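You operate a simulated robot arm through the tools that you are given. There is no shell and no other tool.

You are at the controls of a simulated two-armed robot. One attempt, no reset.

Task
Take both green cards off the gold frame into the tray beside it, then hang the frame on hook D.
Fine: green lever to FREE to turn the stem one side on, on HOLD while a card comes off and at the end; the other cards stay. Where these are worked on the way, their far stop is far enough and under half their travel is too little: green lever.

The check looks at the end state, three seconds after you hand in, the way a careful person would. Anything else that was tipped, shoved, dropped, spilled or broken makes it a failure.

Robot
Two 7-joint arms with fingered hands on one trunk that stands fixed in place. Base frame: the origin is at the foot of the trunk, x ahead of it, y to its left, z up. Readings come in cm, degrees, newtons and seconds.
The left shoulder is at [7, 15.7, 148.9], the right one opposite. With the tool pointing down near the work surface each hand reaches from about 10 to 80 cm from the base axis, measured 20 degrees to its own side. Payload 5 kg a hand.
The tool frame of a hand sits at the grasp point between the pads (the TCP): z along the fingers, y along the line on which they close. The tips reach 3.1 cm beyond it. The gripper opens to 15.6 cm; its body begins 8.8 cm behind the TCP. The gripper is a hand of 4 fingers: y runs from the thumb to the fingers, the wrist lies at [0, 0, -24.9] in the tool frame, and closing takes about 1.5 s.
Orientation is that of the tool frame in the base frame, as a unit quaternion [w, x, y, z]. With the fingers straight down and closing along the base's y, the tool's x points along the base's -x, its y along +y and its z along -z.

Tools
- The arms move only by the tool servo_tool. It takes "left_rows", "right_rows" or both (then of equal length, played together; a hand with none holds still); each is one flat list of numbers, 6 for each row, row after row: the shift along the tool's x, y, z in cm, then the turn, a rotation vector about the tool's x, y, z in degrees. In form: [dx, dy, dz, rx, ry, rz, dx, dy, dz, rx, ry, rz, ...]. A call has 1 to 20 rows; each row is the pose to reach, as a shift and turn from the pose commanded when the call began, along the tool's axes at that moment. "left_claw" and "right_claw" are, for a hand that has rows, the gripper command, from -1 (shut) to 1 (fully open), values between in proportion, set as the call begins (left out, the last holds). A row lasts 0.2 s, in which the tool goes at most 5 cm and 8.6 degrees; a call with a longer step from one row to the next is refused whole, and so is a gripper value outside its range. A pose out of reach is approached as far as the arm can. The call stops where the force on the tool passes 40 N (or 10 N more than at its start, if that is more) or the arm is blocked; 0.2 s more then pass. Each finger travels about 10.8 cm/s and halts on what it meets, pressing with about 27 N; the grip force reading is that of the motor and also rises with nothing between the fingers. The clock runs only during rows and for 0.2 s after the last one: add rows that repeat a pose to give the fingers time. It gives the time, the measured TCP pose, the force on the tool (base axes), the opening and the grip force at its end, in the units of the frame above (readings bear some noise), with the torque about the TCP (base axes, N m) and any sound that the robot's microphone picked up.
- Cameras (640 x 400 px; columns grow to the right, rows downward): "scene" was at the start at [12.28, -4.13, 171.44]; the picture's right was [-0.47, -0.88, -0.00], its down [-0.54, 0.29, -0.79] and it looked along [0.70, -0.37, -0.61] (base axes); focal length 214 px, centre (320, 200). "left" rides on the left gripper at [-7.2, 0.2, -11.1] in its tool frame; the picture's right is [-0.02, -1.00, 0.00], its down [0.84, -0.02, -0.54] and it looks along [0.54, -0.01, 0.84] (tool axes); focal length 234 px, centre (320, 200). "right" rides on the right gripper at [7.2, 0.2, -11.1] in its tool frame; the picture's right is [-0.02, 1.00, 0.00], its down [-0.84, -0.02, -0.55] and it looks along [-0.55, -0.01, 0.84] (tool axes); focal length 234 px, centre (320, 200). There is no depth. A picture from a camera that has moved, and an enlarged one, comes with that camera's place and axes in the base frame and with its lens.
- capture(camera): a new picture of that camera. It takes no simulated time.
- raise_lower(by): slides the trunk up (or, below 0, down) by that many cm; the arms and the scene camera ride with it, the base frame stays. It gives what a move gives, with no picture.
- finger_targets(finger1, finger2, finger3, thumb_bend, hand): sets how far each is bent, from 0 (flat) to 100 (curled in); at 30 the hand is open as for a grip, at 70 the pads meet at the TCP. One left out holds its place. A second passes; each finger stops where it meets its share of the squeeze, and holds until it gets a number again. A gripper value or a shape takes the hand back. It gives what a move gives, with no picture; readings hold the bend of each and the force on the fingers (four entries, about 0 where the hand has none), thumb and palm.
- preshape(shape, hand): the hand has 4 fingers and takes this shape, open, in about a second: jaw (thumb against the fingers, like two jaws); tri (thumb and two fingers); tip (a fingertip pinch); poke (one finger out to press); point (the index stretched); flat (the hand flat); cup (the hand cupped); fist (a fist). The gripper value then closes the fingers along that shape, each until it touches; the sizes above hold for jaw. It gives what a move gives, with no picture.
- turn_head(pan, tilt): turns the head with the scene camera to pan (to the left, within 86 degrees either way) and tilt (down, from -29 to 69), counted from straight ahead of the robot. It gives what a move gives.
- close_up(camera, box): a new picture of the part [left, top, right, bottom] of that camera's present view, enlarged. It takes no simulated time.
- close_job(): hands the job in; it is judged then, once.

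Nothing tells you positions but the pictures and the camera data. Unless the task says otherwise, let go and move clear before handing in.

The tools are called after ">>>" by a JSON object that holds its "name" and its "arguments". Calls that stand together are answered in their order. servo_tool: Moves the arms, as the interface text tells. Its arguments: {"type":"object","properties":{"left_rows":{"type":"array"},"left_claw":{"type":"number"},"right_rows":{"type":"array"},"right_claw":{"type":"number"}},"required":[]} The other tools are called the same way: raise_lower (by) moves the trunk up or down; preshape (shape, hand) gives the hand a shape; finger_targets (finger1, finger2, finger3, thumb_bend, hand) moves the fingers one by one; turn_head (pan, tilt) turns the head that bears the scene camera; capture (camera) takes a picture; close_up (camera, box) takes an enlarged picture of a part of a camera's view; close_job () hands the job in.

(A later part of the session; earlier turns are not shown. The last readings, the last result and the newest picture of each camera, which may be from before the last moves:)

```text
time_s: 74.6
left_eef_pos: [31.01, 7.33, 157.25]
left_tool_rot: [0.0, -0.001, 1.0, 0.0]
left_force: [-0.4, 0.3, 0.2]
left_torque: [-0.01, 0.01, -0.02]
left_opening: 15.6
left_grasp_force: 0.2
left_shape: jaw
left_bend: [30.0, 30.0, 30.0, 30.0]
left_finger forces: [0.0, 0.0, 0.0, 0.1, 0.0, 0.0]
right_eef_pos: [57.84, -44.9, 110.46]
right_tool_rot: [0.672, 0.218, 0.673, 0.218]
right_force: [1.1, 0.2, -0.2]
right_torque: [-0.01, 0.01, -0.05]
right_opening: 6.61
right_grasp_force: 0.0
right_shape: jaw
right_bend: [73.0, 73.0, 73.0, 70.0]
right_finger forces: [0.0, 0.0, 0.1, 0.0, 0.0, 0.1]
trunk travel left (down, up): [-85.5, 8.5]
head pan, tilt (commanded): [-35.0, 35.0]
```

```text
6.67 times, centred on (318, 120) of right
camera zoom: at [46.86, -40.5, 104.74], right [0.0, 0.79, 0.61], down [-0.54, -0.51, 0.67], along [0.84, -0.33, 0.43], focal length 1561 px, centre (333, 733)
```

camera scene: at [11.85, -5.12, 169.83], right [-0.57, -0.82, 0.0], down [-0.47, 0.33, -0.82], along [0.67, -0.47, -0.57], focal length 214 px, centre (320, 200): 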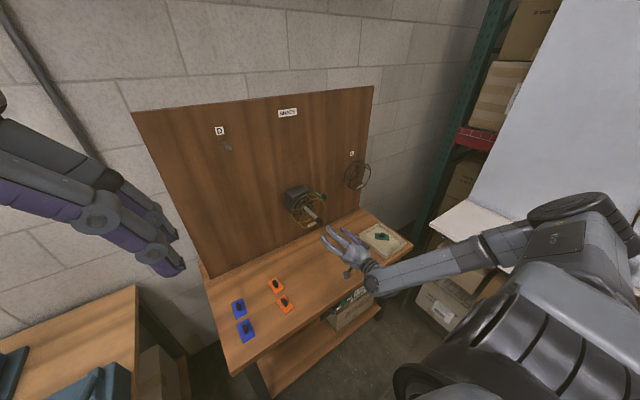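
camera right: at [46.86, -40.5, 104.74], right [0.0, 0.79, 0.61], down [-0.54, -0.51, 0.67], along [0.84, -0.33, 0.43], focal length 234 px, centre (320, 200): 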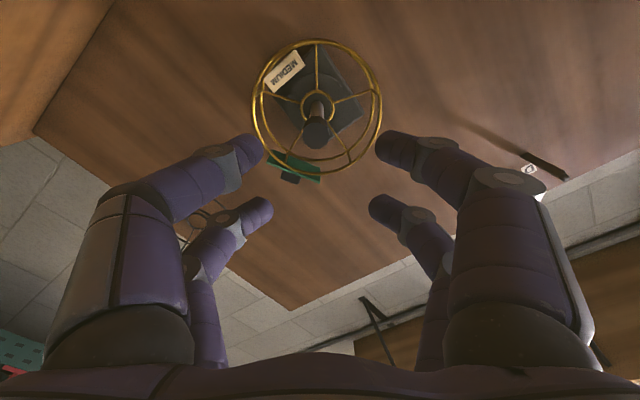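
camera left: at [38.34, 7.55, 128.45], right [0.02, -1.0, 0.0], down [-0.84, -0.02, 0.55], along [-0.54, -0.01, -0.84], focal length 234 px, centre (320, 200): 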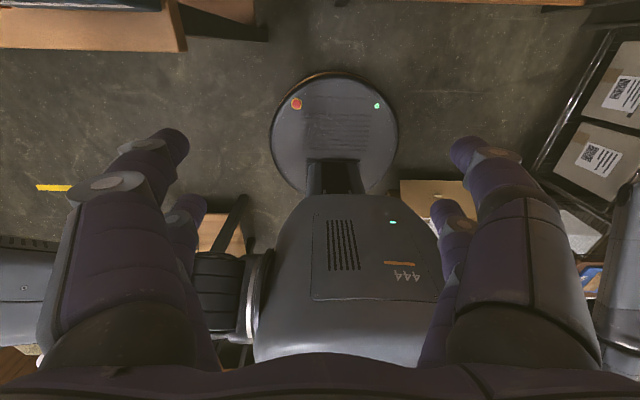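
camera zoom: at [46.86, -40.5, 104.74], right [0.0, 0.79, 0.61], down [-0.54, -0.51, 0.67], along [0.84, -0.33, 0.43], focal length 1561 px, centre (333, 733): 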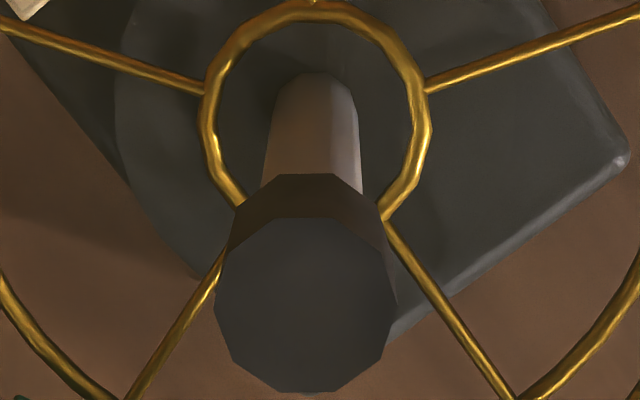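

The hub ring is about 4.2 cm inside and the cap about 2.6 cm, so the frame will slide off over it. I'll pinch the cap with the near finger pair, shifting so that pair is centred on the cap, then advance.

>>> {"name": "servo_tool", "arguments": {"right_rows": [-1.1, -0.16, 0, 0, 0, 0, -2.15, -0.32, 0, 0, 0, 0, -2.15, -0.32, 3.0, 0, 0, 0, -2.15, -0.32, 6.0, 0, 0, 0, -2.15, -0.32, 8.0, 0, 0, 0, -2.15, -0.32, 8.0, 0, 0, 0]}}

>>> {"name": "capture", "arguments": {"camera": "right"}}

>>> {"name": "close_up", "arguments": {"camera": "scene", "box": [265, 170, 385, 270]}}

```text
time_s: 76.0
left_eef_pos: [30.93, 7.32, 157.37]
left_tool_rot: [0.001, 0.0, 1.0, 0.0]
left_force: [0.9, 0.8, 0.2]
left_torque: [0.02, -0.05, -0.01]
left_opening: 15.58
left_grasp_force: 0.1
left_shape: jaw
left_bend: [30.0, 30.0, 30.0, 30.0]
left_finger forces: [0.0, 0.0, 0.0, 0.0, 0.0, 0.0]
right_eef_pos: [66.05, -46.27, 112.09]
right_tool_rot: [0.672, 0.219, 0.673, 0.218]
right_force: [0.3, 0.7, -0.3]
right_torque: [-0.02, 0.0, 0.01]
right_opening: 6.63
right_grasp_force: 0.0
right_shape: jaw
right_bend: [73.0, 73.0, 73.0, 70.0]
right_finger forces: [0.1, 0.0, 0.1, 0.1, 0.1, 0.1]
trunk travel left (down, up): [-85.5, 8.5]
head pan, tilt (commanded): [-35.0, 35.0]
```

```text
taken
camera right: at [54.92, -41.84, 106.24], right [0.0, 0.8, 0.61], down [-0.54, -0.51, 0.67], along [0.84, -0.33, 0.43], focal length 234 px, centre (320, 200)
```

right: 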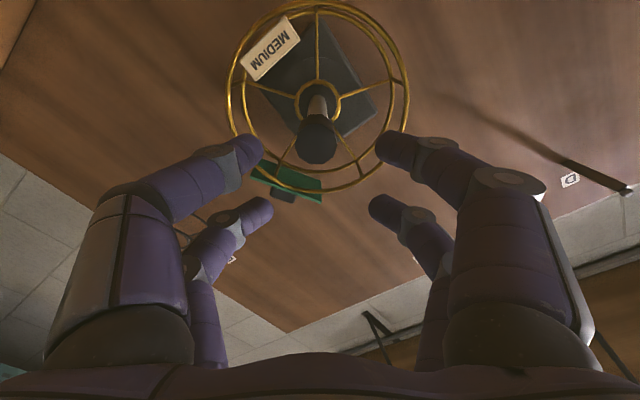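

```text
4.00 times, centred on (325, 220) of scene
camera zoom: at [11.84, -5.11, 169.83], right [-0.57, -0.82, 0.0], down [-0.47, 0.33, -0.82], along [0.67, -0.47, -0.57], focal length 858 px, centre (300, 120)
```

zoom: 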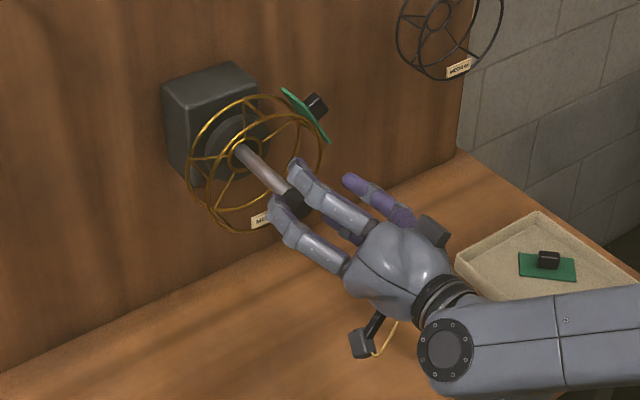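

The cap is centred between the near fingertips. I'll advance 2.5 cm and pinch it.

>>> {"name": "servo_tool", "arguments": {"right_rows": [0, 0, 0.9, 0, 0, 0, 0, 0, 1.8, 0, 0, 0, 0, 0, 2.5, 0, 0, 0, 0, 0, 2.5, 0, 0, 0]}}

>>> {"name": "capture", "arguments": {"camera": "right"}}

>>> {"name": "close_up", "arguments": {"camera": "scene", "box": [285, 180, 345, 230]}}

```text
time_s: 77.0
left_eef_pos: [30.98, 7.33, 157.23]
left_tool_rot: [-0.001, -0.001, 1.0, 0.0]
left_force: [0.0, 0.4, 1.0]
left_torque: [-0.02, -0.02, 0.01]
left_opening: 15.57
left_grasp_force: 0.1
left_shape: jaw
left_bend: [30.0, 30.0, 30.0, 30.0]
left_finger forces: [0.0, 0.0, 0.0, 0.0, 0.0, 0.0]
right_eef_pos: [68.47, -46.38, 112.13]
right_tool_rot: [0.672, 0.219, 0.673, 0.219]
right_force: [0.3, -0.4, 0.2]
right_torque: [0.0, -0.01, -0.01]
right_opening: 6.62
right_grasp_force: 0.0
right_shape: jaw
right_bend: [73.0, 73.0, 73.0, 70.0]
right_finger forces: [0.0, 0.0, 0.0, 0.0, 0.1, 0.1]
trunk travel left (down, up): [-85.5, 8.5]
head pan, tilt (commanded): [-35.0, 35.0]
```

```text
taken
camera right: at [57.29, -41.99, 106.3], right [0.0, 0.8, 0.61], down [-0.54, -0.51, 0.67], along [0.84, -0.33, 0.43], focal length 234 px, centre (320, 200)
```

right: 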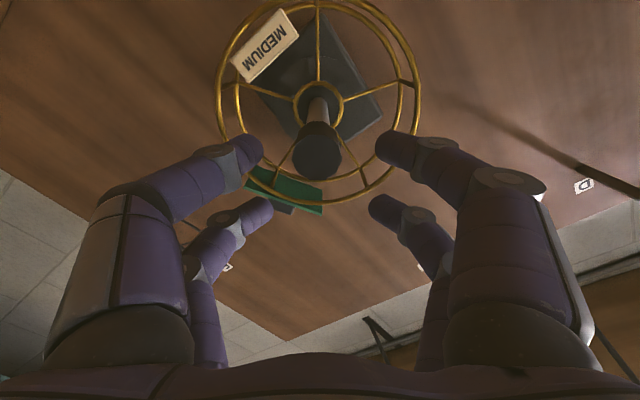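

```text
8.00 times, centred on (315, 205) of scene
camera zoom: at [11.86, -5.11, 169.83], right [-0.57, -0.82, 0.0], down [-0.47, 0.33, -0.82], along [0.67, -0.47, -0.57], focal length 1716 px, centre (360, 160)
```

zoom: 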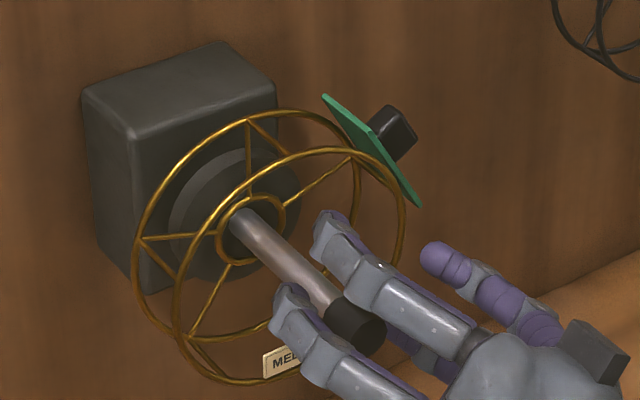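

Both fingertips straddle the cap. I'll close.

>>> {"name": "servo_tool", "arguments": {"right_rows": [0, 0, 0, 0, 0, 0, 0, 0, 0, 0, 0, 0, 0, 0, 0, 0, 0, 0, 0, 0, 0, 0, 0, 0, 0, 0, 0, 0, 0, 0, 0, 0, 0, 0, 0, 0], "right_claw": -1}}

>>> {"name": "close_up", "arguments": {"camera": "right", "box": [200, 80, 440, 230]}}

>>> {"name": "close_up", "arguments": {"camera": "scene", "box": [285, 180, 345, 230]}}

```text
time_s: 78.4
left_eef_pos: [31.06, 7.32, 157.34]
left_tool_rot: [0.0, 0.0, 1.0, 0.0]
left_force: [0.5, 0.8, 1.0]
left_torque: [0.02, 0.01, 0.0]
left_opening: 15.59
left_grasp_force: 0.0
left_shape: jaw
left_bend: [30.0, 30.0, 30.0, 30.0]
left_finger forces: [0.0, 0.1, 0.0, 0.0, 0.0, 0.0]
right_eef_pos: [68.41, -46.38, 111.99]
right_tool_rot: [0.672, 0.218, 0.673, 0.219]
right_force: [2.3, -1.0, 1.6]
right_torque: [0.04, -0.03, -0.11]
right_opening: 0.96
right_grasp_force: 26.3
right_shape: jaw
right_bend: [72.0, 70.0, 70.0, 70.0]
right_finger forces: [23.8, 0.0, 0.0, 0.0, 23.7, 0.0]
trunk travel left (down, up): [-85.5, 8.5]
head pan, tilt (commanded): [-35.0, 35.0]
```

```text
2.67 times, centred on (320, 155) of right
camera zoom: at [57.31, -42.02, 106.29], right [0.0, 0.8, 0.61], down [-0.54, -0.51, 0.67], along [0.84, -0.33, 0.43], focal length 624 px, centre (320, 320)
```

zoom: 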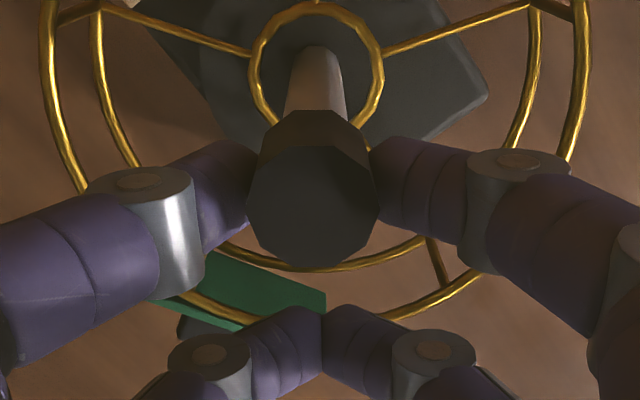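

```text
8.00 times, centred on (315, 205) of scene
camera zoom: at [11.9, -5.12, 169.83], right [-0.57, -0.82, 0.0], down [-0.47, 0.33, -0.82], along [0.67, -0.47, -0.57], focal length 1716 px, centre (360, 160)
```

zoom: 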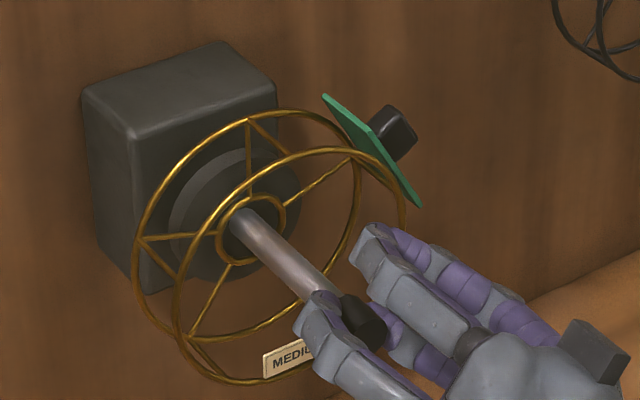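

The cap is held firmly. The lever is on FREE, so I'll start turning the stem anticlockwise (seen from here) about its own axis and check that the frame follows.

>>> {"name": "servo_tool", "arguments": {"right_rows": [0.021, 0.299, 0, 0, 0, -8, 0.083, 0.593, 0, 0, 0, -16, 0.186, 0.875, 0, 0, 0, -24, 0.186, 0.875, 0, 0, 0, -24]}}

>>> {"name": "close_up", "arguments": {"camera": "scene", "box": [285, 180, 345, 230]}}

>>> {"name": "capture", "arguments": {"camera": "right"}}

```text
time_s: 79.4
left_eef_pos: [30.99, 7.37, 157.33]
left_tool_rot: [0.0, 0.0, 1.0, 0.0]
left_force: [-0.6, -0.3, 0.1]
left_torque: [0.01, 0.03, 0.01]
left_opening: 15.57
left_grasp_force: 0.0
left_shape: jaw
left_bend: [30.0, 30.0, 30.0, 30.0]
left_finger forces: [0.0, 0.0, 0.0, 0.1, 0.0, 0.0]
right_eef_pos: [68.43, -45.37, 112.37]
right_tool_rot: [0.703, 0.073, 0.704, 0.073]
right_force: [-0.1, -0.1, 6.0]
right_torque: [0.07, -0.09, 0.02]
right_opening: 0.99
right_grasp_force: 26.6
right_shape: jaw
right_bend: [72.0, 70.0, 70.0, 70.0]
right_finger forces: [25.9, 0.0, 0.0, 0.0, 24.2, 0.1]
trunk travel left (down, up): [-85.5, 8.5]
head pan, tilt (commanded): [-35.0, 35.0]
```

```text
8.00 times, centred on (315, 205) of scene
camera zoom: at [11.77, -5.06, 169.84], right [-0.57, -0.82, 0.0], down [-0.47, 0.33, -0.82], along [0.67, -0.47, -0.57], focal length 1716 px, centre (360, 160)
```

zoom: 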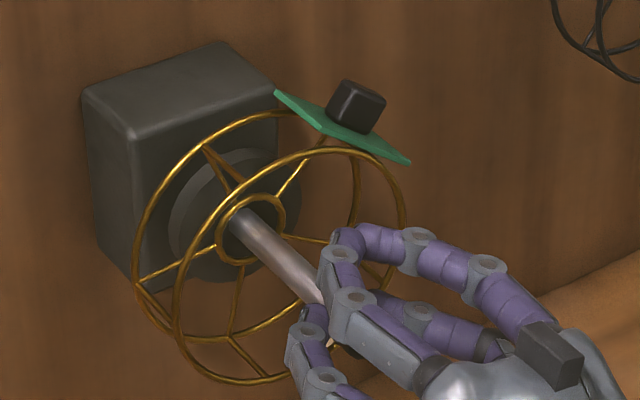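

```text
taken
camera right: at [57.33, -43.8, 105.37], right [0.0, 0.97, 0.23], down [-0.54, -0.19, 0.82], along [0.84, -0.12, 0.53], focal length 234 px, centre (320, 200)
```

right: 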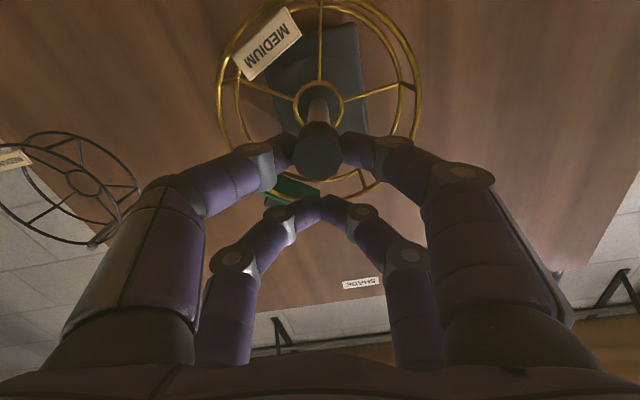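

The frame turns with the stem. I'll continue the remaining 48°, nudged slightly up to relieve the small side load.

>>> {"name": "servo_tool", "arguments": {"right_rows": [-0.07, 0.299, 0, 0, 0, -8, -0.017, 0.593, 0, 0, 0, -16, 0.086, 0.875, 0, 0, 0, -24, 0.227, 1.139, 0, 0, 0, -32, 0.403, 1.382, 0, 0, 0, -40, 0.611, 1.598, 0, 0, 0, -48, 0.611, 1.598, 0, 0, 0, -48]}}

>>> {"name": "close_up", "arguments": {"camera": "scene", "box": [285, 180, 345, 230]}}

>>> {"name": "capture", "arguments": {"camera": "right"}}

```text
time_s: 81.0
left_eef_pos: [30.96, 7.59, 157.26]
left_tool_rot: [0.0, 0.0, 1.0, -0.001]
left_force: [0.1, 1.0, -0.2]
left_torque: [-0.02, 0.04, 0.04]
left_opening: 15.58
left_grasp_force: 0.1
left_shape: jaw
left_bend: [30.0, 30.0, 30.0, 30.0]
left_finger forces: [0.0, 0.0, 0.0, 0.0, 0.0, 0.0]
right_eef_pos: [68.5, -43.68, 112.02]
right_tool_rot: [0.672, -0.219, 0.673, -0.219]
right_force: [-0.3, 9.4, -1.6]
right_torque: [0.3, 0.12, 0.25]
right_opening: 0.93
right_grasp_force: 27.4
right_shape: jaw
right_bend: [72.0, 70.0, 70.0, 70.0]
right_finger forces: [30.9, 0.0, 0.0, 0.0, 21.2, 0.1]
trunk travel left (down, up): [-85.5, 8.5]
head pan, tilt (commanded): [-35.0, 35.0]
```

```text
8.00 times, centred on (315, 205) of scene
camera zoom: at [11.88, -4.9, 169.83], right [-0.57, -0.82, 0.0], down [-0.47, 0.33, -0.82], along [0.67, -0.47, -0.57], focal length 1716 px, centre (360, 160)
```

zoom: 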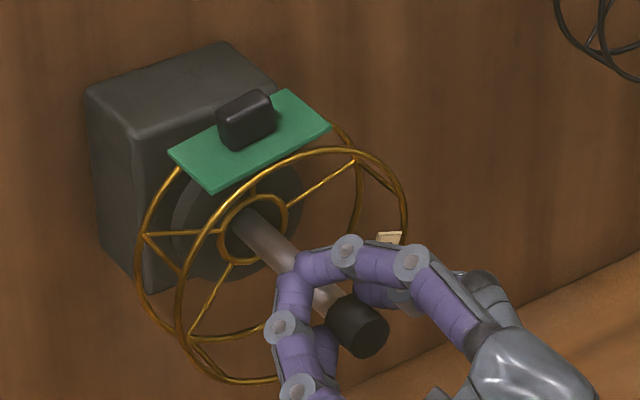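

```text
taken
camera right: at [57.34, -47.75, 106.14], right [0.0, 0.82, -0.57], down [-0.54, 0.48, 0.69], along [0.84, 0.31, 0.44], focal length 234 px, centre (320, 200)
```

right: 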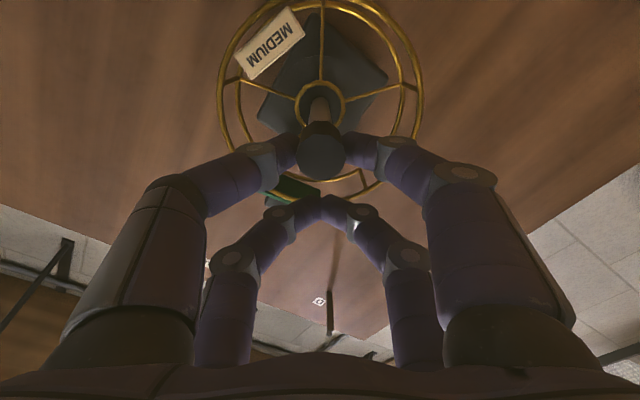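

The second card is now on top: about 70–71° turned, a hair short of the full side. I'll add 2° and ease off the side load.

>>> {"name": "servo_tool", "arguments": {"right_rows": [-0.06, 0.156, 0, 0, 0, -2, -0.06, 0.156, 0, 0, 0, -2, -0.06, 0.156, 0, 0, 0, -2]}}

>>> {"name": "close_up", "arguments": {"camera": "scene", "box": [285, 175, 345, 225]}}

```text
time_s: 81.8
left_eef_pos: [30.85, 7.34, 157.28]
left_tool_rot: [0.0, 0.001, 1.0, 0.0]
left_force: [0.5, 0.4, 0.5]
left_torque: [-0.02, -0.01, 0.01]
left_opening: 15.6
left_grasp_force: 0.0
left_shape: jaw
left_bend: [30.0, 30.0, 30.0, 30.0]
left_finger forces: [0.0, 0.0, 0.0, 0.0, 0.0, 0.0]
right_eef_pos: [68.11, -43.68, 111.65]
right_tool_rot: [0.665, -0.232, 0.672, -0.229]
right_force: [-12.5, 2.3, -16.0]
right_torque: [0.21, 0.66, 0.02]
right_opening: 0.97
right_grasp_force: 27.3
right_shape: jaw
right_bend: [73.0, 70.0, 70.0, 70.0]
right_finger forces: [34.2, 0.0, 0.0, 0.0, 23.1, 0.1]
trunk travel left (down, up): [-85.5, 8.5]
head pan, tilt (commanded): [-35.0, 35.0]
```

```text
8.00 times, centred on (315, 200) of scene
camera zoom: at [11.76, -5.12, 169.81], right [-0.57, -0.82, 0.0], down [-0.47, 0.33, -0.82], along [0.67, -0.47, -0.57], focal length 1716 px, centre (360, 200)
```

zoom: 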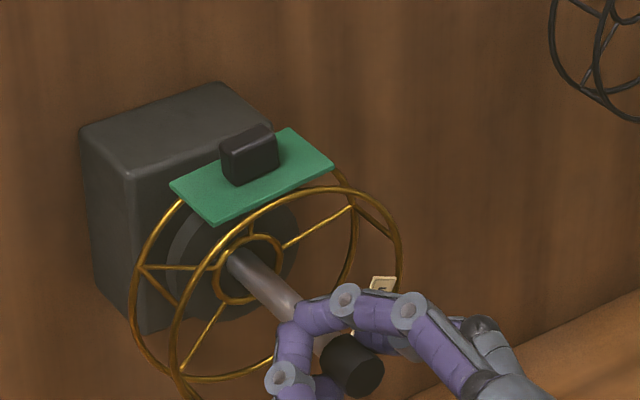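

The load and the picture don't match a 72° side. Re-measuring the early images puts the cards 60° apart, so one side is 60° and the stem now sits about 4–5° past it. I'll back off about 4° and relax the load.

>>> {"name": "servo_tool", "arguments": {"right_rows": [0.12, 0.02, -0.1, 0, 0, 2, 0.24, 0.035, -0.15, 0, 0, 4, 0.24, 0.035, -0.15, 0, 0, 4]}}

>>> {"name": "close_up", "arguments": {"camera": "scene", "box": [285, 175, 345, 225]}}

>>> {"name": "capture", "arguments": {"camera": "right"}}

```text
time_s: 82.6
left_eef_pos: [30.83, 7.16, 157.36]
left_tool_rot: [0.0, 0.0, 1.0, 0.0]
left_force: [0.1, 0.1, -1.0]
left_torque: [0.02, -0.02, -0.02]
left_opening: 15.6
left_grasp_force: 0.1
left_shape: jaw
left_bend: [30.0, 30.0, 30.0, 30.0]
left_finger forces: [0.1, 0.0, 0.0, 0.0, 0.1, 0.0]
right_eef_pos: [68.32, -43.86, 111.65]
right_tool_rot: [0.675, -0.207, 0.678, -0.206]
right_force: [-17.2, 2.7, -13.0]
right_torque: [0.19, 0.71, 0.02]
right_opening: 1.01
right_grasp_force: 26.9
right_shape: jaw
right_bend: [74.0, 70.0, 70.0, 70.0]
right_finger forces: [34.6, 0.1, 0.0, 0.0, 25.0, 0.0]
trunk travel left (down, up): [-85.5, 8.5]
head pan, tilt (commanded): [-35.0, 35.0]
```

```text
8.00 times, centred on (315, 200) of scene
camera zoom: at [11.69, -5.23, 169.83], right [-0.57, -0.82, 0.0], down [-0.47, 0.33, -0.82], along [0.67, -0.47, -0.57], focal length 1716 px, centre (360, 200)
```

zoom: 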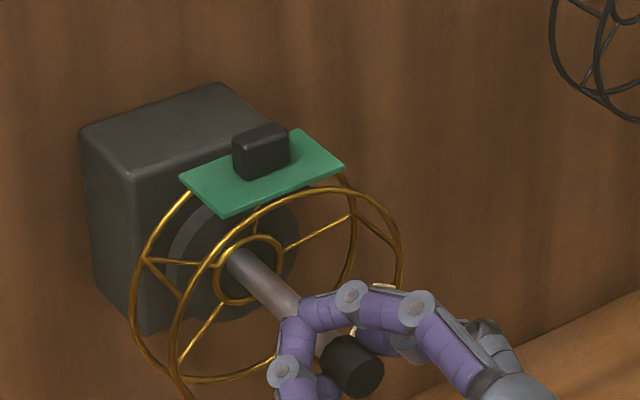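

```text
taken
camera right: at [57.07, -47.81, 105.63], right [0.0, 0.84, -0.54], down [-0.54, 0.45, 0.71], along [0.84, 0.29, 0.46], focal length 234 px, centre (320, 200)
```

right: 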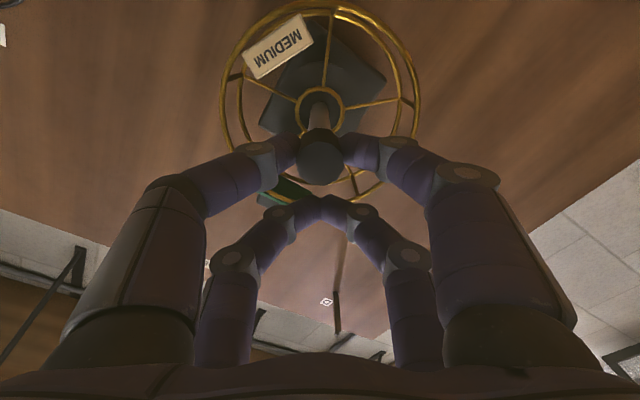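

The card now looks level and the struts fit a 60° turn. I'll open the fingers and see whether the stem holds there.

>>> {"name": "servo_tool", "arguments": {"right_rows": [0, 0, 0, 0, 0, 0, 0, 0, 0, 0, 0, 0, 0, 0, 0, 0, 0, 0, 0, 0, 0, 0, 0, 0], "right_claw": -0.15}}

>>> {"name": "close_up", "arguments": {"camera": "scene", "box": [285, 175, 345, 225]}}

>>> {"name": "capture", "arguments": {"camera": "right"}}

```text
time_s: 83.6
left_eef_pos: [30.97, 7.31, 157.22]
left_tool_rot: [0.0, -0.001, 1.0, 0.0]
left_force: [0.1, 0.0, 0.2]
left_torque: [0.03, -0.01, 0.01]
left_opening: 15.61
left_grasp_force: 0.1
left_shape: jaw
left_bend: [30.0, 30.0, 30.0, 30.0]
left_finger forces: [0.0, 0.0, 0.1, 0.0, 0.0, 0.1]
right_eef_pos: [68.48, -43.83, 111.75]
right_tool_rot: [0.676, -0.207, 0.676, -0.207]
right_force: [-0.2, 0.0, 0.8]
right_torque: [-0.03, 0.01, 0.02]
right_opening: 6.6
right_grasp_force: 0.0
right_shape: jaw
right_bend: [73.0, 73.0, 73.0, 70.0]
right_finger forces: [0.0, 0.0, 0.0, 0.0, 0.0, 0.0]
trunk travel left (down, up): [-85.5, 8.5]
head pan, tilt (commanded): [-35.0, 35.0]
```

```text
8.00 times, centred on (315, 200) of scene
camera zoom: at [11.92, -5.1, 169.83], right [-0.57, -0.82, 0.0], down [-0.47, 0.33, -0.82], along [0.67, -0.47, -0.57], focal length 1716 px, centre (360, 200)
```

zoom: 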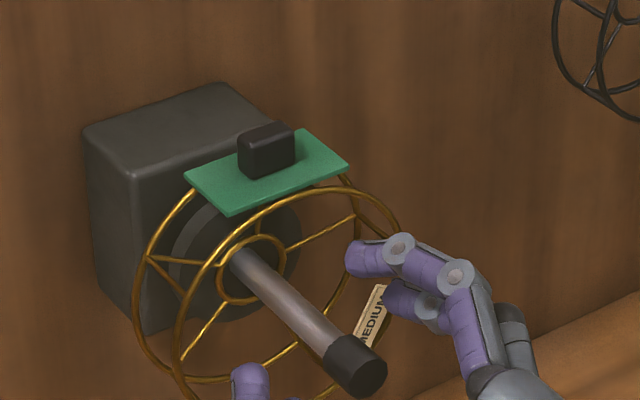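

```text
taken
camera right: at [57.37, -47.73, 105.79], right [0.0, 0.84, -0.54], down [-0.54, 0.45, 0.71], along [0.84, 0.29, 0.46], focal length 234 px, centre (320, 200)
```

right: 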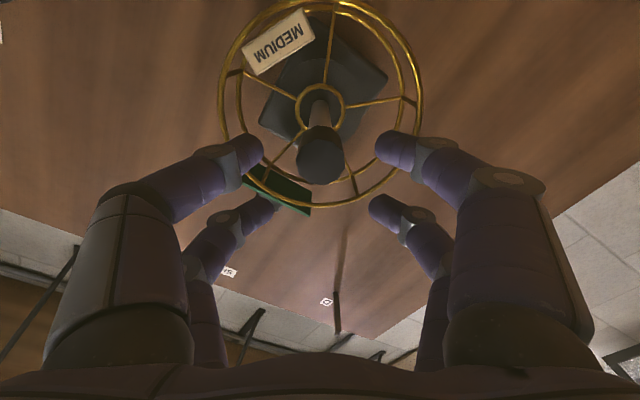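

Released, and the stem holds. I'll back away, level the hand and measure the card angle from straight in front.

>>> {"name": "servo_tool", "arguments": {"right_rows": [0, 0, -3, 0, 0, 0, 0, 0, -6, 0, 0, 0, 0, 0, -10, 0, 0, 7, 0, 0, -14, 0, 0, 14, 0, 0, -16, 0, 0, 21, 0, 0, -16, 0, 0, 28, 0, 0, -16, 0, 0, 34, 0, 0, -16, 0, 0, 34]}}

>>> {"name": "capture", "arguments": {"camera": "right"}}

>>> {"name": "close_up", "arguments": {"camera": "right", "box": [240, 60, 400, 200]}}

>>> {"name": "close_up", "arguments": {"camera": "scene", "box": [285, 175, 345, 225]}}

```text
time_s: 85.4
left_eef_pos: [31.03, 7.25, 157.25]
left_tool_rot: [0.0, 0.0, 1.0, 0.0]
left_force: [0.3, -0.5, 0.7]
left_torque: [0.01, -0.01, 0.02]
left_opening: 15.57
left_grasp_force: 0.0
left_shape: jaw
left_bend: [30.0, 30.0, 30.0, 30.0]
left_finger forces: [0.0, 0.0, 0.0, 0.0, 0.0, 0.1]
right_eef_pos: [52.29, -43.75, 111.85]
right_tool_rot: [0.707, -0.001, 0.707, 0.001]
right_force: [0.9, -0.2, 0.1]
right_torque: [0.03, -0.03, 0.0]
right_opening: 6.6
right_grasp_force: 0.2
right_shape: jaw
right_bend: [73.0, 73.0, 73.0, 70.0]
right_finger forces: [0.0, 0.1, 0.1, 0.0, 0.0, 0.0]
trunk travel left (down, up): [-85.5, 8.5]
head pan, tilt (commanded): [-35.0, 35.0]
```

```text
taken
camera right: at [41.17, -43.64, 104.54], right [0.0, 1.0, 0.02], down [-0.54, -0.02, 0.84], along [0.84, -0.01, 0.54], focal length 234 px, centre (320, 200)
```

right: 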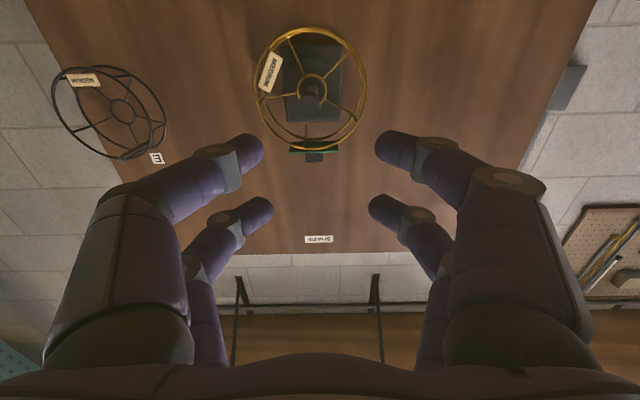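

```text
2.86 times, centred on (320, 130) of right
camera zoom: at [41.17, -43.64, 104.54], right [0.0, 1.0, 0.02], down [-0.54, -0.02, 0.84], along [0.84, -0.01, 0.54], focal length 669 px, centre (320, 400)
```

zoom: 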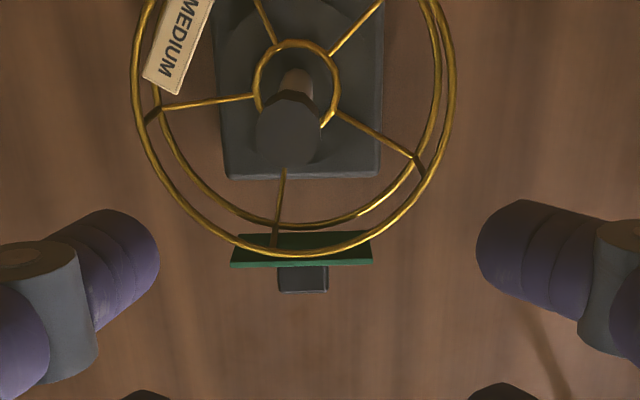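

```text
8.00 times, centred on (315, 200) of scene
camera zoom: at [11.83, -5.1, 169.83], right [-0.57, -0.82, 0.0], down [-0.47, 0.33, -0.82], along [0.67, -0.47, -0.57], focal length 1716 px, centre (360, 200)
```

zoom: 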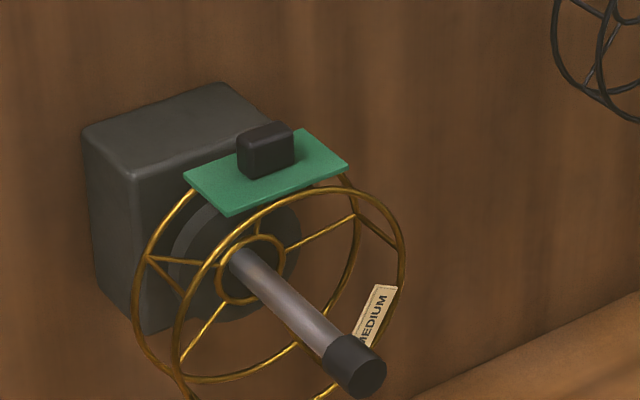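

Seen from straight in front, card 2 is level to within about 0.5°, so the stem is one side on. Next is the lever back to HOLD: I'll retreat, point the hand forward-left as before and lower the trunk.

>>> {"name": "servo_tool", "arguments": {"right_rows": [0.76, -2.86, -2.06, -6, 0, 0, 1.52, -5.72, -4.12, -12, 0, 0, 2.28, -8.58, -6.18, -18, 0, 0, 3.04, -11.44, -8.24, -24, 0, 0, 3.8, -14.3, -10.3, -30, 0, 0, 3.8, -14.3, -10.3, -30, 0, 0]}}

>>> {"name": "raise_lower", "arguments": {"by": -38}}

>>> {"name": "turn_head", "arguments": {"pan": -60, "tilt": 45}}

>>> {"name": "capture", "arguments": {"camera": "scene"}}

```text
time_s: 86.8
left_eef_pos: [31.09, 7.32, 157.31]
left_tool_rot: [0.0, 0.0, 1.0, 0.0]
left_force: [0.3, 0.0, 0.2]
left_torque: [-0.05, 0.03, 0.01]
left_opening: 15.59
left_grasp_force: 0.1
left_shape: jaw
left_bend: [30.0, 30.0, 30.0, 30.0]
left_finger forces: [0.0, 0.0, 0.0, 0.1, 0.0, 0.0]
right_eef_pos: [42.21, -58.27, 108.22]
right_tool_rot: [0.682, -0.183, 0.684, 0.183]
right_force: [-0.2, -0.6, 0.1]
right_torque: [0.01, 0.0, 0.02]
right_opening: 6.6
right_grasp_force: 0.0
right_shape: jaw
right_bend: [73.0, 73.0, 73.0, 70.0]
right_finger forces: [0.1, 0.0, 0.0, 0.1, 0.0, 0.0]
trunk travel left (down, up): [-85.5, 8.5]
head pan, tilt (commanded): [-35.0, 35.0]
```

```text
time_s: 90.5
left_eef_pos: [30.97, 7.43, 119.29]
left_tool_rot: [0.0, 0.0, 1.0, 0.0]
left_force: [-0.3, 0.3, 0.4]
left_torque: [0.0, -0.01, 0.0]
left_opening: 15.57
left_grasp_force: 0.0
left_shape: jaw
left_bend: [30.0, 30.0, 30.0, 30.0]
left_finger forces: [0.1, 0.0, 0.0, 0.0, 0.0, 0.0]
right_eef_pos: [42.28, -58.33, 70.12]
right_tool_rot: [0.682, -0.184, 0.683, 0.184]
right_force: [-0.1, -0.1, 0.5]
right_torque: [0.01, 0.02, -0.02]
right_opening: 6.61
right_grasp_force: 0.0
right_shape: jaw
right_bend: [73.0, 73.0, 73.0, 70.0]
right_finger forces: [0.1, 0.0, 0.1, 0.0, 0.0, 0.1]
trunk travel left (down, up): [-47.5, 46.5]
head pan, tilt (commanded): [-35.0, 35.0]
```

```text
time_s: 91.4
left_eef_pos: [30.96, 7.36, 119.24]
left_tool_rot: [0.0, 0.0, 1.0, 0.001]
left_force: [0.8, 1.0, 0.2]
left_torque: [0.02, 0.01, 0.0]
left_opening: 15.59
left_grasp_force: 0.0
left_shape: jaw
left_bend: [30.0, 30.0, 30.0, 30.0]
left_finger forces: [0.0, 0.1, 0.1, 0.0, 0.0, 0.1]
right_eef_pos: [42.18, -58.32, 70.19]
right_tool_rot: [0.682, -0.183, 0.684, 0.183]
right_force: [0.1, 0.0, -0.3]
right_torque: [-0.01, -0.02, -0.03]
right_opening: 6.56
right_grasp_force: 0.1
right_shape: jaw
right_bend: [73.0, 73.0, 73.0, 70.0]
right_finger forces: [0.1, 0.1, 0.0, 0.1, 0.0, 0.0]
trunk travel left (down, up): [-47.5, 46.5]
head pan, tilt (commanded): [-60.0, 45.0]
```

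```text
taken
camera scene: at [8.72, -7.09, 130.35], right [-0.87, -0.5, 0.0], down [-0.35, 0.61, -0.71], along [0.35, -0.61, -0.71], focal length 214 px, centre (320, 200)
```

scene: 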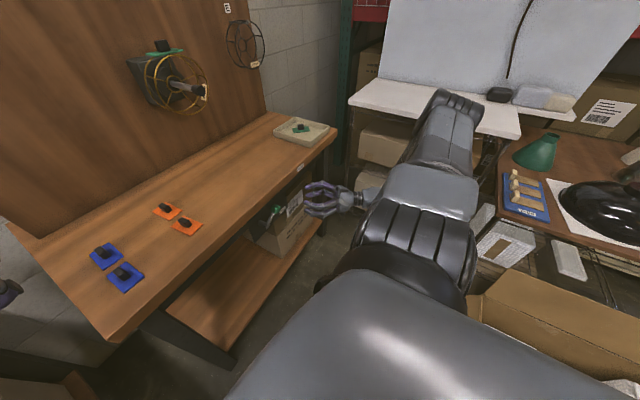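

I'll roll the hand 90° so the finger pair can straddle the knob from above and below, setting the opening to about 5 cm.

>>> {"name": "servo_tool", "arguments": {"right_rows": [0, 0, 0, 0, 0, 8.2, 0, 0, 0, 0, 0, 16.4, 0, 0, 0, 0, 0, 24.6, 0, 0, 0, 0, 0, 32.8, 0, 0, 0, 0, 0, 41, 0, 0, 0, 0, 0, 49.2, 0, 0, 0, 0, 0, 57.4, 0, 0, 0, 0, 0, 65.6, 0, 0, 0, 0, 0, 73.8, 0, 0, 0, 0, 0, 82, 0, 0, 0, 0, 0, 90, 0, 0, 0, 0, 0, 90], "right_claw": -0.36}}

>>> {"name": "capture", "arguments": {"camera": "scene"}}

>>> {"name": "capture", "arguments": {"camera": "right"}}

```text
time_s: 94.0
left_eef_pos: [31.06, 7.37, 119.27]
left_tool_rot: [-0.001, 0.0, 1.0, 0.0]
left_force: [-0.3, 0.5, 0.4]
left_torque: [0.01, -0.01, 0.0]
left_opening: 15.57
left_grasp_force: 0.1
left_shape: jaw
left_bend: [30.0, 30.0, 30.0, 30.0]
left_finger forces: [0.2, 0.0, 0.0, 0.0, 0.1, 0.1]
right_eef_pos: [42.05, -58.26, 70.12]
right_tool_rot: [0.353, 0.354, 0.612, 0.612]
right_force: [-0.5, 0.6, -0.1]
right_torque: [0.02, 0.03, -0.01]
right_opening: 5.04
right_grasp_force: 0.0
right_shape: jaw
right_bend: [73.0, 73.0, 73.0, 70.0]
right_finger forces: [0.0, 0.0, 0.0, 0.0, 0.0, 0.0]
trunk travel left (down, up): [-47.5, 46.5]
head pan, tilt (commanded): [-60.0, 45.0]
```

```text
taken
camera scene: at [8.71, -7.1, 130.35], right [-0.87, -0.5, 0.0], down [-0.35, 0.61, -0.71], along [0.35, -0.61, -0.71], focal length 214 px, centre (320, 200)
```

scene: 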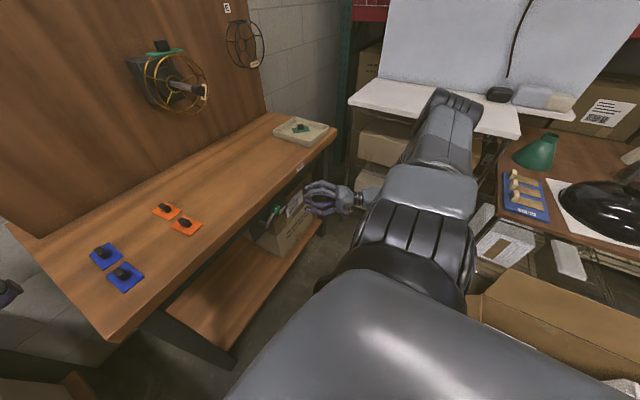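

```text
taken
camera right: at [28.92, -57.64, 70.33], right [0.01, -0.02, 1.0], down [-0.05, -1.0, -0.02], along [1.0, -0.05, -0.02], focal length 234 px, centre (320, 200)
```

right: 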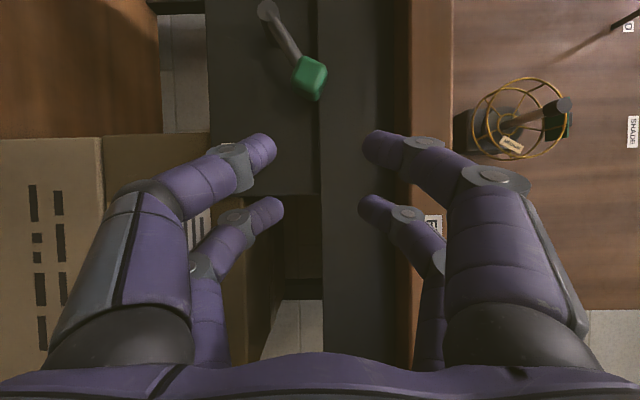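

Now the wrist camera looks straight at the lever, with the picture rotated so that image right is up. I'll zoom in to check clearances under the bench top.

>>> {"name": "close_up", "arguments": {"camera": "right", "box": [200, 0, 460, 160]}}

>>> {"name": "close_up", "arguments": {"camera": "scene", "box": [240, 150, 360, 230]}}

```text
2.46 times, centred on (330, 80) of right
camera zoom: at [28.92, -57.64, 70.33], right [0.01, -0.02, 1.0], down [-0.05, -1.0, -0.02], along [1.0, -0.05, -0.02], focal length 576 px, centre (295, 495)
```

zoom: 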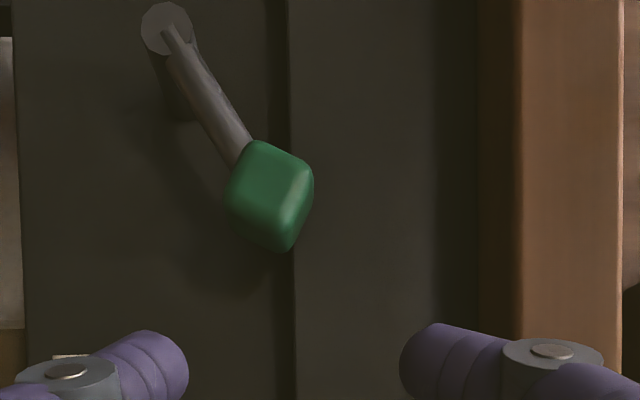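

```text
5.00 times, centred on (300, 190) of scene
camera zoom: at [8.71, -7.1, 130.35], right [-0.87, -0.5, 0.0], down [-0.35, 0.61, -0.71], along [0.35, -0.61, -0.71], focal length 1072 px, centre (420, 250)
```

zoom: 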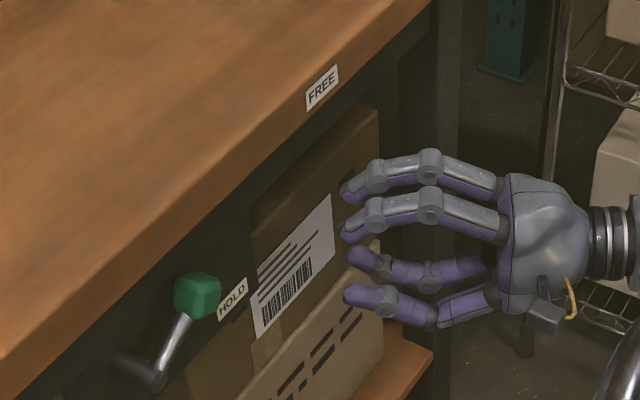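

The apron front is near x=54 and the bench underside at z≈78, so I'll reduce the yaw to 10° to keep every fingertip clear. Then I line up with the knob.

>>> {"name": "servo_tool", "arguments": {"right_rows": [2.03, -0.27, 1.21, 0, -6.7, 0, 4.07, -0.53, 2.43, 0, -13.4, 0, 6.1, -0.8, 3.64, 0, -20, 0, 6.1, -0.8, 3.64, 0, -20, 0]}}

>>> {"name": "capture", "arguments": {"camera": "right"}}

>>> {"name": "close_up", "arguments": {"camera": "right", "box": [200, 80, 440, 230]}}

```text
time_s: 95.0
left_eef_pos: [31.1, 7.22, 119.3]
left_tool_rot: [0.001, 0.001, 1.0, 0.0]
left_force: [0.3, -0.1, 0.4]
left_torque: [0.03, 0.0, 0.02]
left_opening: 15.58
left_grasp_force: 0.0
left_shape: jaw
left_bend: [30.0, 30.0, 30.0, 30.0]
left_finger forces: [0.0, 0.1, 0.1, 0.0, 0.1, 0.0]
right_eef_pos: [42.28, -51.12, 69.52]
right_tool_rot: [0.455, 0.455, 0.542, 0.541]
right_force: [0.6, -0.3, 0.7]
right_torque: [-0.03, -0.01, -0.02]
right_opening: 5.01
right_grasp_force: 0.1
right_shape: jaw
right_bend: [73.0, 73.0, 73.0, 70.0]
right_finger forces: [0.0, 0.0, 0.1, 0.0, 0.0, 0.0]
trunk travel left (down, up): [-47.5, 46.5]
head pan, tilt (commanded): [-60.0, 45.0]
```

```text
taken
camera right: at [30.12, -45.96, 69.54], right [0.01, -0.02, 1.0], down [-0.39, -0.92, -0.02], along [0.92, -0.39, -0.02], focal length 234 px, centre (320, 200)
```

right: 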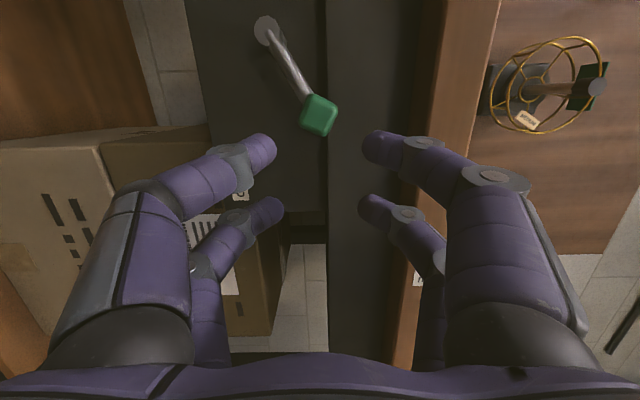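

```text
2.67 times, centred on (320, 155) of right
camera zoom: at [30.12, -45.96, 69.54], right [0.01, -0.02, 1.0], down [-0.39, -0.92, -0.02], along [0.92, -0.39, -0.02], focal length 624 px, centre (320, 320)
```

zoom: 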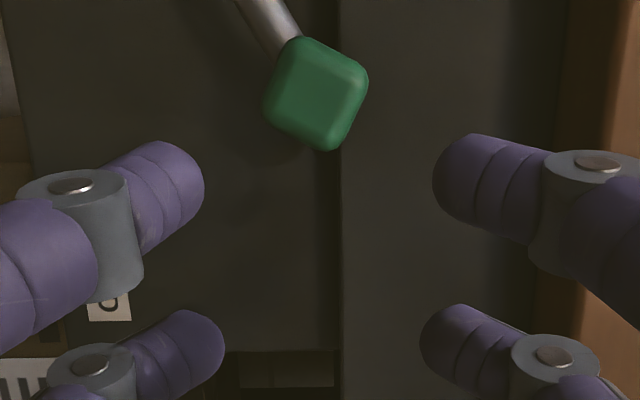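

The knob is exactly on the near pair's axis, about 8 cm ahead. I'll advance in short steps.

>>> {"name": "servo_tool", "arguments": {"right_rows": [0, 0, 2, 0, 0, 0, 0, 0, 4, 0, 0, 0, 0, 0, 6, 0, 0, 0, 0.1, 0, 7.8, 0, 0, 0, 0.1, 0, 7.8, 0, 0, 0]}}

>>> {"name": "capture", "arguments": {"camera": "right"}}

>>> {"name": "close_up", "arguments": {"camera": "scene", "box": [240, 160, 360, 240]}}

```text
time_s: 96.2
left_eef_pos: [30.92, 7.25, 119.35]
left_tool_rot: [0.0, 0.0, 1.0, 0.0]
left_force: [0.8, 0.2, 1.1]
left_torque: [-0.02, -0.07, 0.07]
left_opening: 15.58
left_grasp_force: 0.1
left_shape: jaw
left_bend: [30.0, 30.0, 30.0, 30.0]
left_finger forces: [0.1, 0.0, 0.1, 0.1, 0.0, 0.1]
right_eef_pos: [50.11, -49.8, 69.23]
right_tool_rot: [0.455, 0.454, 0.542, 0.541]
right_force: [0.6, -0.2, -0.3]
right_torque: [0.01, -0.01, 0.01]
right_opening: 5.02
right_grasp_force: 0.0
right_shape: jaw
right_bend: [73.0, 73.0, 73.0, 70.0]
right_finger forces: [0.0, 0.0, 0.0, 0.0, 0.1, 0.1]
trunk travel left (down, up): [-47.5, 46.5]
head pan, tilt (commanded): [-60.0, 45.0]
```

```text
taken
camera right: at [37.89, -44.66, 69.4], right [0.01, -0.02, 1.0], down [-0.39, -0.92, -0.02], along [0.92, -0.39, -0.01], focal length 234 px, centre (320, 200)
```

right: 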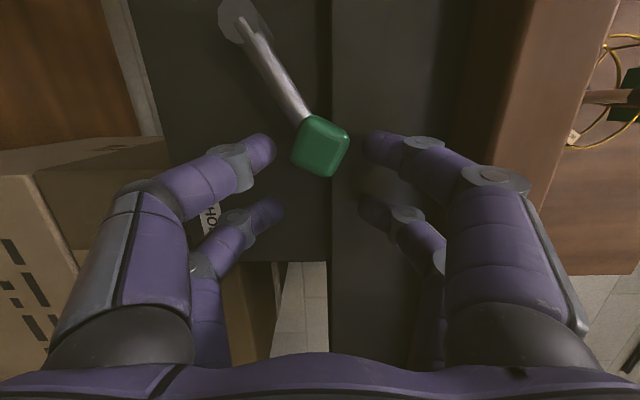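

```text
5.00 times, centred on (300, 200) of scene
camera zoom: at [8.69, -7.09, 130.35], right [-0.87, -0.5, 0.0], down [-0.35, 0.61, -0.71], along [0.35, -0.61, -0.71], focal length 1072 px, centre (420, 200)
```

zoom: 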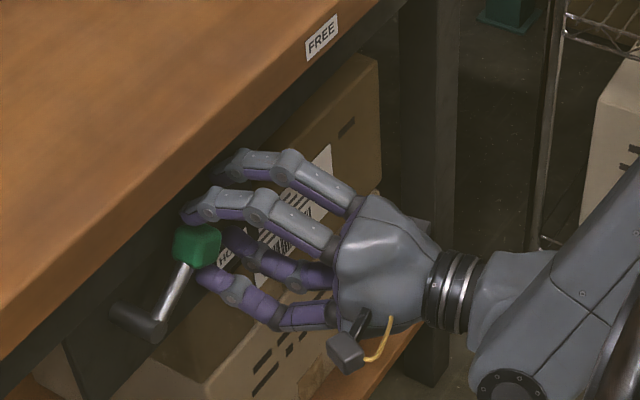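

The upper finger is above the knob and the thumb below. Now I'll sweep straight down to push the lever back toward HOLD.

>>> {"name": "servo_tool", "arguments": {"right_rows": [0, -0.7, 0, 0, 0, 0, 0, -1.4, 0, 0, 0, 0, 0, -2.1, 0, 0, 0, 0, 0, -2.8, 0, 0, 0, 0, 0, -3.5, 0, 0, 0, 0, 0, -4.2, 0, 0, 0, 0, 0, -4.9, 0, 0, 0, 0]}}

>>> {"name": "capture", "arguments": {"camera": "right"}}

>>> {"name": "close_up", "arguments": {"camera": "scene", "box": [240, 160, 360, 240]}}

```text
time_s: 97.8
left_eef_pos: [30.88, 7.17, 119.35]
left_tool_rot: [0.001, 0.0, 1.0, 0.0]
left_force: [0.7, -0.6, -0.3]
left_torque: [-0.03, 0.0, 0.01]
left_opening: 15.6
left_grasp_force: 0.0
left_shape: jaw
left_bend: [30.0, 30.0, 30.0, 30.0]
left_finger forces: [0.0, 0.0, 0.0, 0.0, 0.0, 0.1]
right_eef_pos: [49.97, -50.05, 64.67]
right_tool_rot: [0.455, 0.454, 0.541, 0.542]
right_force: [0.9, -20.4, 17.4]
right_torque: [1.74, -0.25, -0.4]
right_opening: 6.07
right_grasp_force: 0.1
right_shape: jaw
right_bend: [30.0, 73.0, 73.0, 70.0]
right_finger forces: [26.0, 0.0, 0.0, 0.0, 0.0, 0.0]
trunk travel left (down, up): [-47.5, 46.5]
head pan, tilt (commanded): [-60.0, 45.0]
```

```text
taken
camera right: at [37.73, -44.9, 64.74], right [0.0, -0.02, 1.0], down [-0.39, -0.92, -0.02], along [0.92, -0.39, -0.01], focal length 234 px, centre (320, 200)
```

right: 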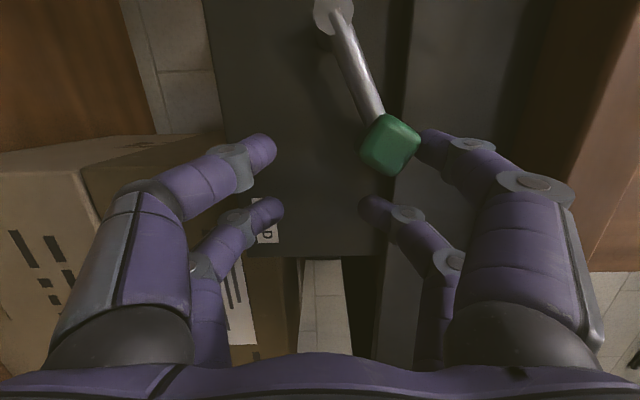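

```text
5.00 times, centred on (300, 200) of scene
camera zoom: at [8.56, -7.2, 130.37], right [-0.87, -0.5, 0.0], down [-0.35, 0.61, -0.71], along [0.35, -0.61, -0.71], focal length 1072 px, centre (420, 200)
```

zoom: 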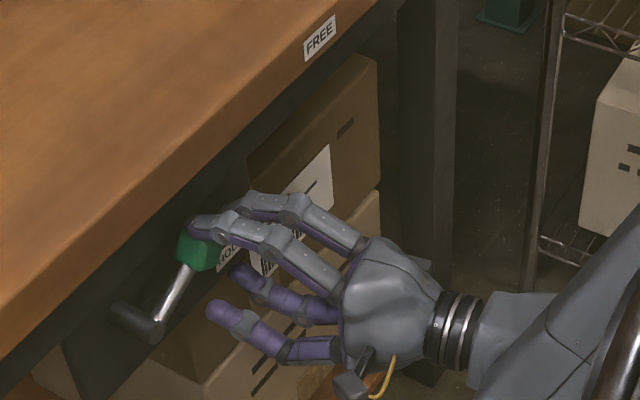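

The finger pressed on the knob's outer corner and pushed it toward the pivot, not round. I'll back up, shift 2 cm toward the pivot side so the push lands on the knob's upper face, and try again.

>>> {"name": "servo_tool", "arguments": {"right_rows": [0, 1.2, 0, 0, 0, 0, 0.2, 2.4, 0, 0, 0, 0, 1.2, 3.2, 0.2, 0, 0, 0, 2.0, 3.6, 0.35, 0, 0, 0, 2.0, 3.6, 0.35, 0, 0, 0]}}

>>> {"name": "capture", "arguments": {"camera": "right"}}

```text
time_s: 99.0
left_eef_pos: [31.07, 7.32, 119.28]
left_tool_rot: [-0.001, -0.001, 1.0, 0.0]
left_force: [0.0, -0.6, 0.4]
left_torque: [-0.01, 0.02, 0.01]
left_opening: 15.61
left_grasp_force: 0.0
left_shape: jaw
left_bend: [30.0, 30.0, 30.0, 30.0]
left_finger forces: [0.1, 0.1, 0.1, 0.1, 0.0, 0.0]
right_eef_pos: [49.92, -47.79, 68.1]
right_tool_rot: [0.453, 0.455, 0.543, 0.541]
right_force: [-0.2, 0.7, 0.3]
right_torque: [-0.01, 0.03, 0.02]
right_opening: 5.01
right_grasp_force: 0.0
right_shape: jaw
right_bend: [73.0, 73.0, 73.0, 70.0]
right_finger forces: [0.0, 0.1, 0.1, 0.1, 0.0, 0.1]
trunk travel left (down, up): [-47.5, 46.5]
head pan, tilt (commanded): [-60.0, 45.0]
```

```text
taken
camera right: at [37.73, -42.58, 68.17], right [0.01, -0.02, 1.0], down [-0.39, -0.92, -0.02], along [0.92, -0.39, -0.02], focal length 234 px, centre (320, 200)
```

right: 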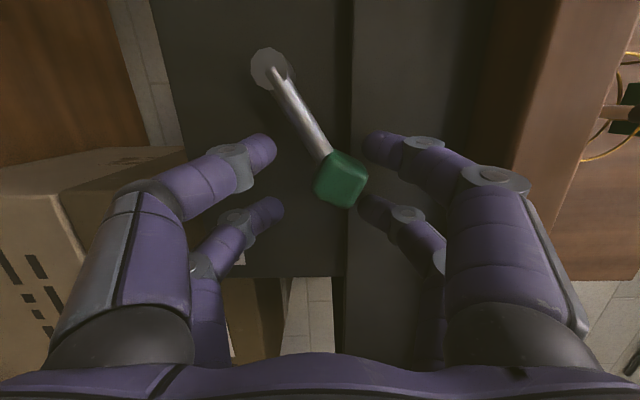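

The near fingertip now sits over the knob's upper inner face. I'll push down again slowly.

>>> {"name": "servo_tool", "arguments": {"right_rows": [0, -0.6, 0, 0, 0, 0, 0, -1.2, 0, 0, 0, 0, 0, -1.8, 0, 0, 0, 0, 0, -2.4, 0, 0, 0, 0, 0, -3.0, 0, 0, 0, 0]}}

>>> {"name": "capture", "arguments": {"camera": "right"}}

```text
time_s: 100.2
left_eef_pos: [31.1, 7.13, 119.35]
left_tool_rot: [0.0, 0.0, 1.0, 0.0]
left_force: [0.6, 0.4, -0.6]
left_torque: [-0.01, 0.01, 0.0]
left_opening: 15.57
left_grasp_force: 0.1
left_shape: jaw
left_bend: [30.0, 30.0, 30.0, 30.0]
left_finger forces: [0.0, 0.0, 0.0, 0.1, 0.0, 0.0]
right_eef_pos: [49.89, -48.06, 65.12]
right_tool_rot: [0.455, 0.455, 0.541, 0.542]
right_force: [1.1, -14.9, 7.1]
right_torque: [0.53, -0.13, -0.38]
right_opening: 5.33
right_grasp_force: 0.0
right_shape: jaw
right_bend: [73.0, 73.0, 73.0, 70.0]
right_finger forces: [2.4, 12.7, 0.0, 0.1, 0.0, 0.1]
trunk travel left (down, up): [-47.5, 46.5]
head pan, tilt (commanded): [-60.0, 45.0]
```

```text
taken
camera right: at [37.69, -42.87, 65.24], right [0.0, -0.02, 1.0], down [-0.39, -0.92, -0.02], along [0.92, -0.39, -0.01], focal length 234 px, centre (320, 200)
```

right: 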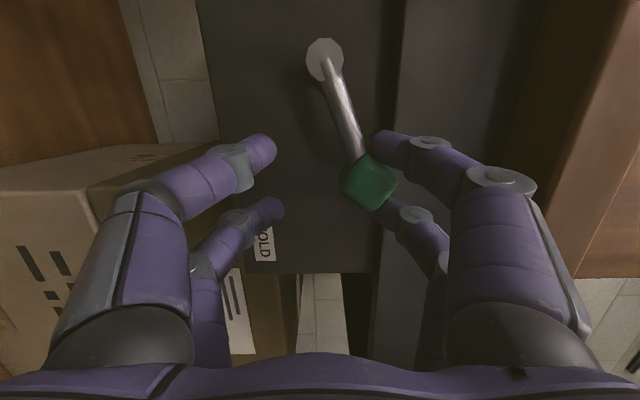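

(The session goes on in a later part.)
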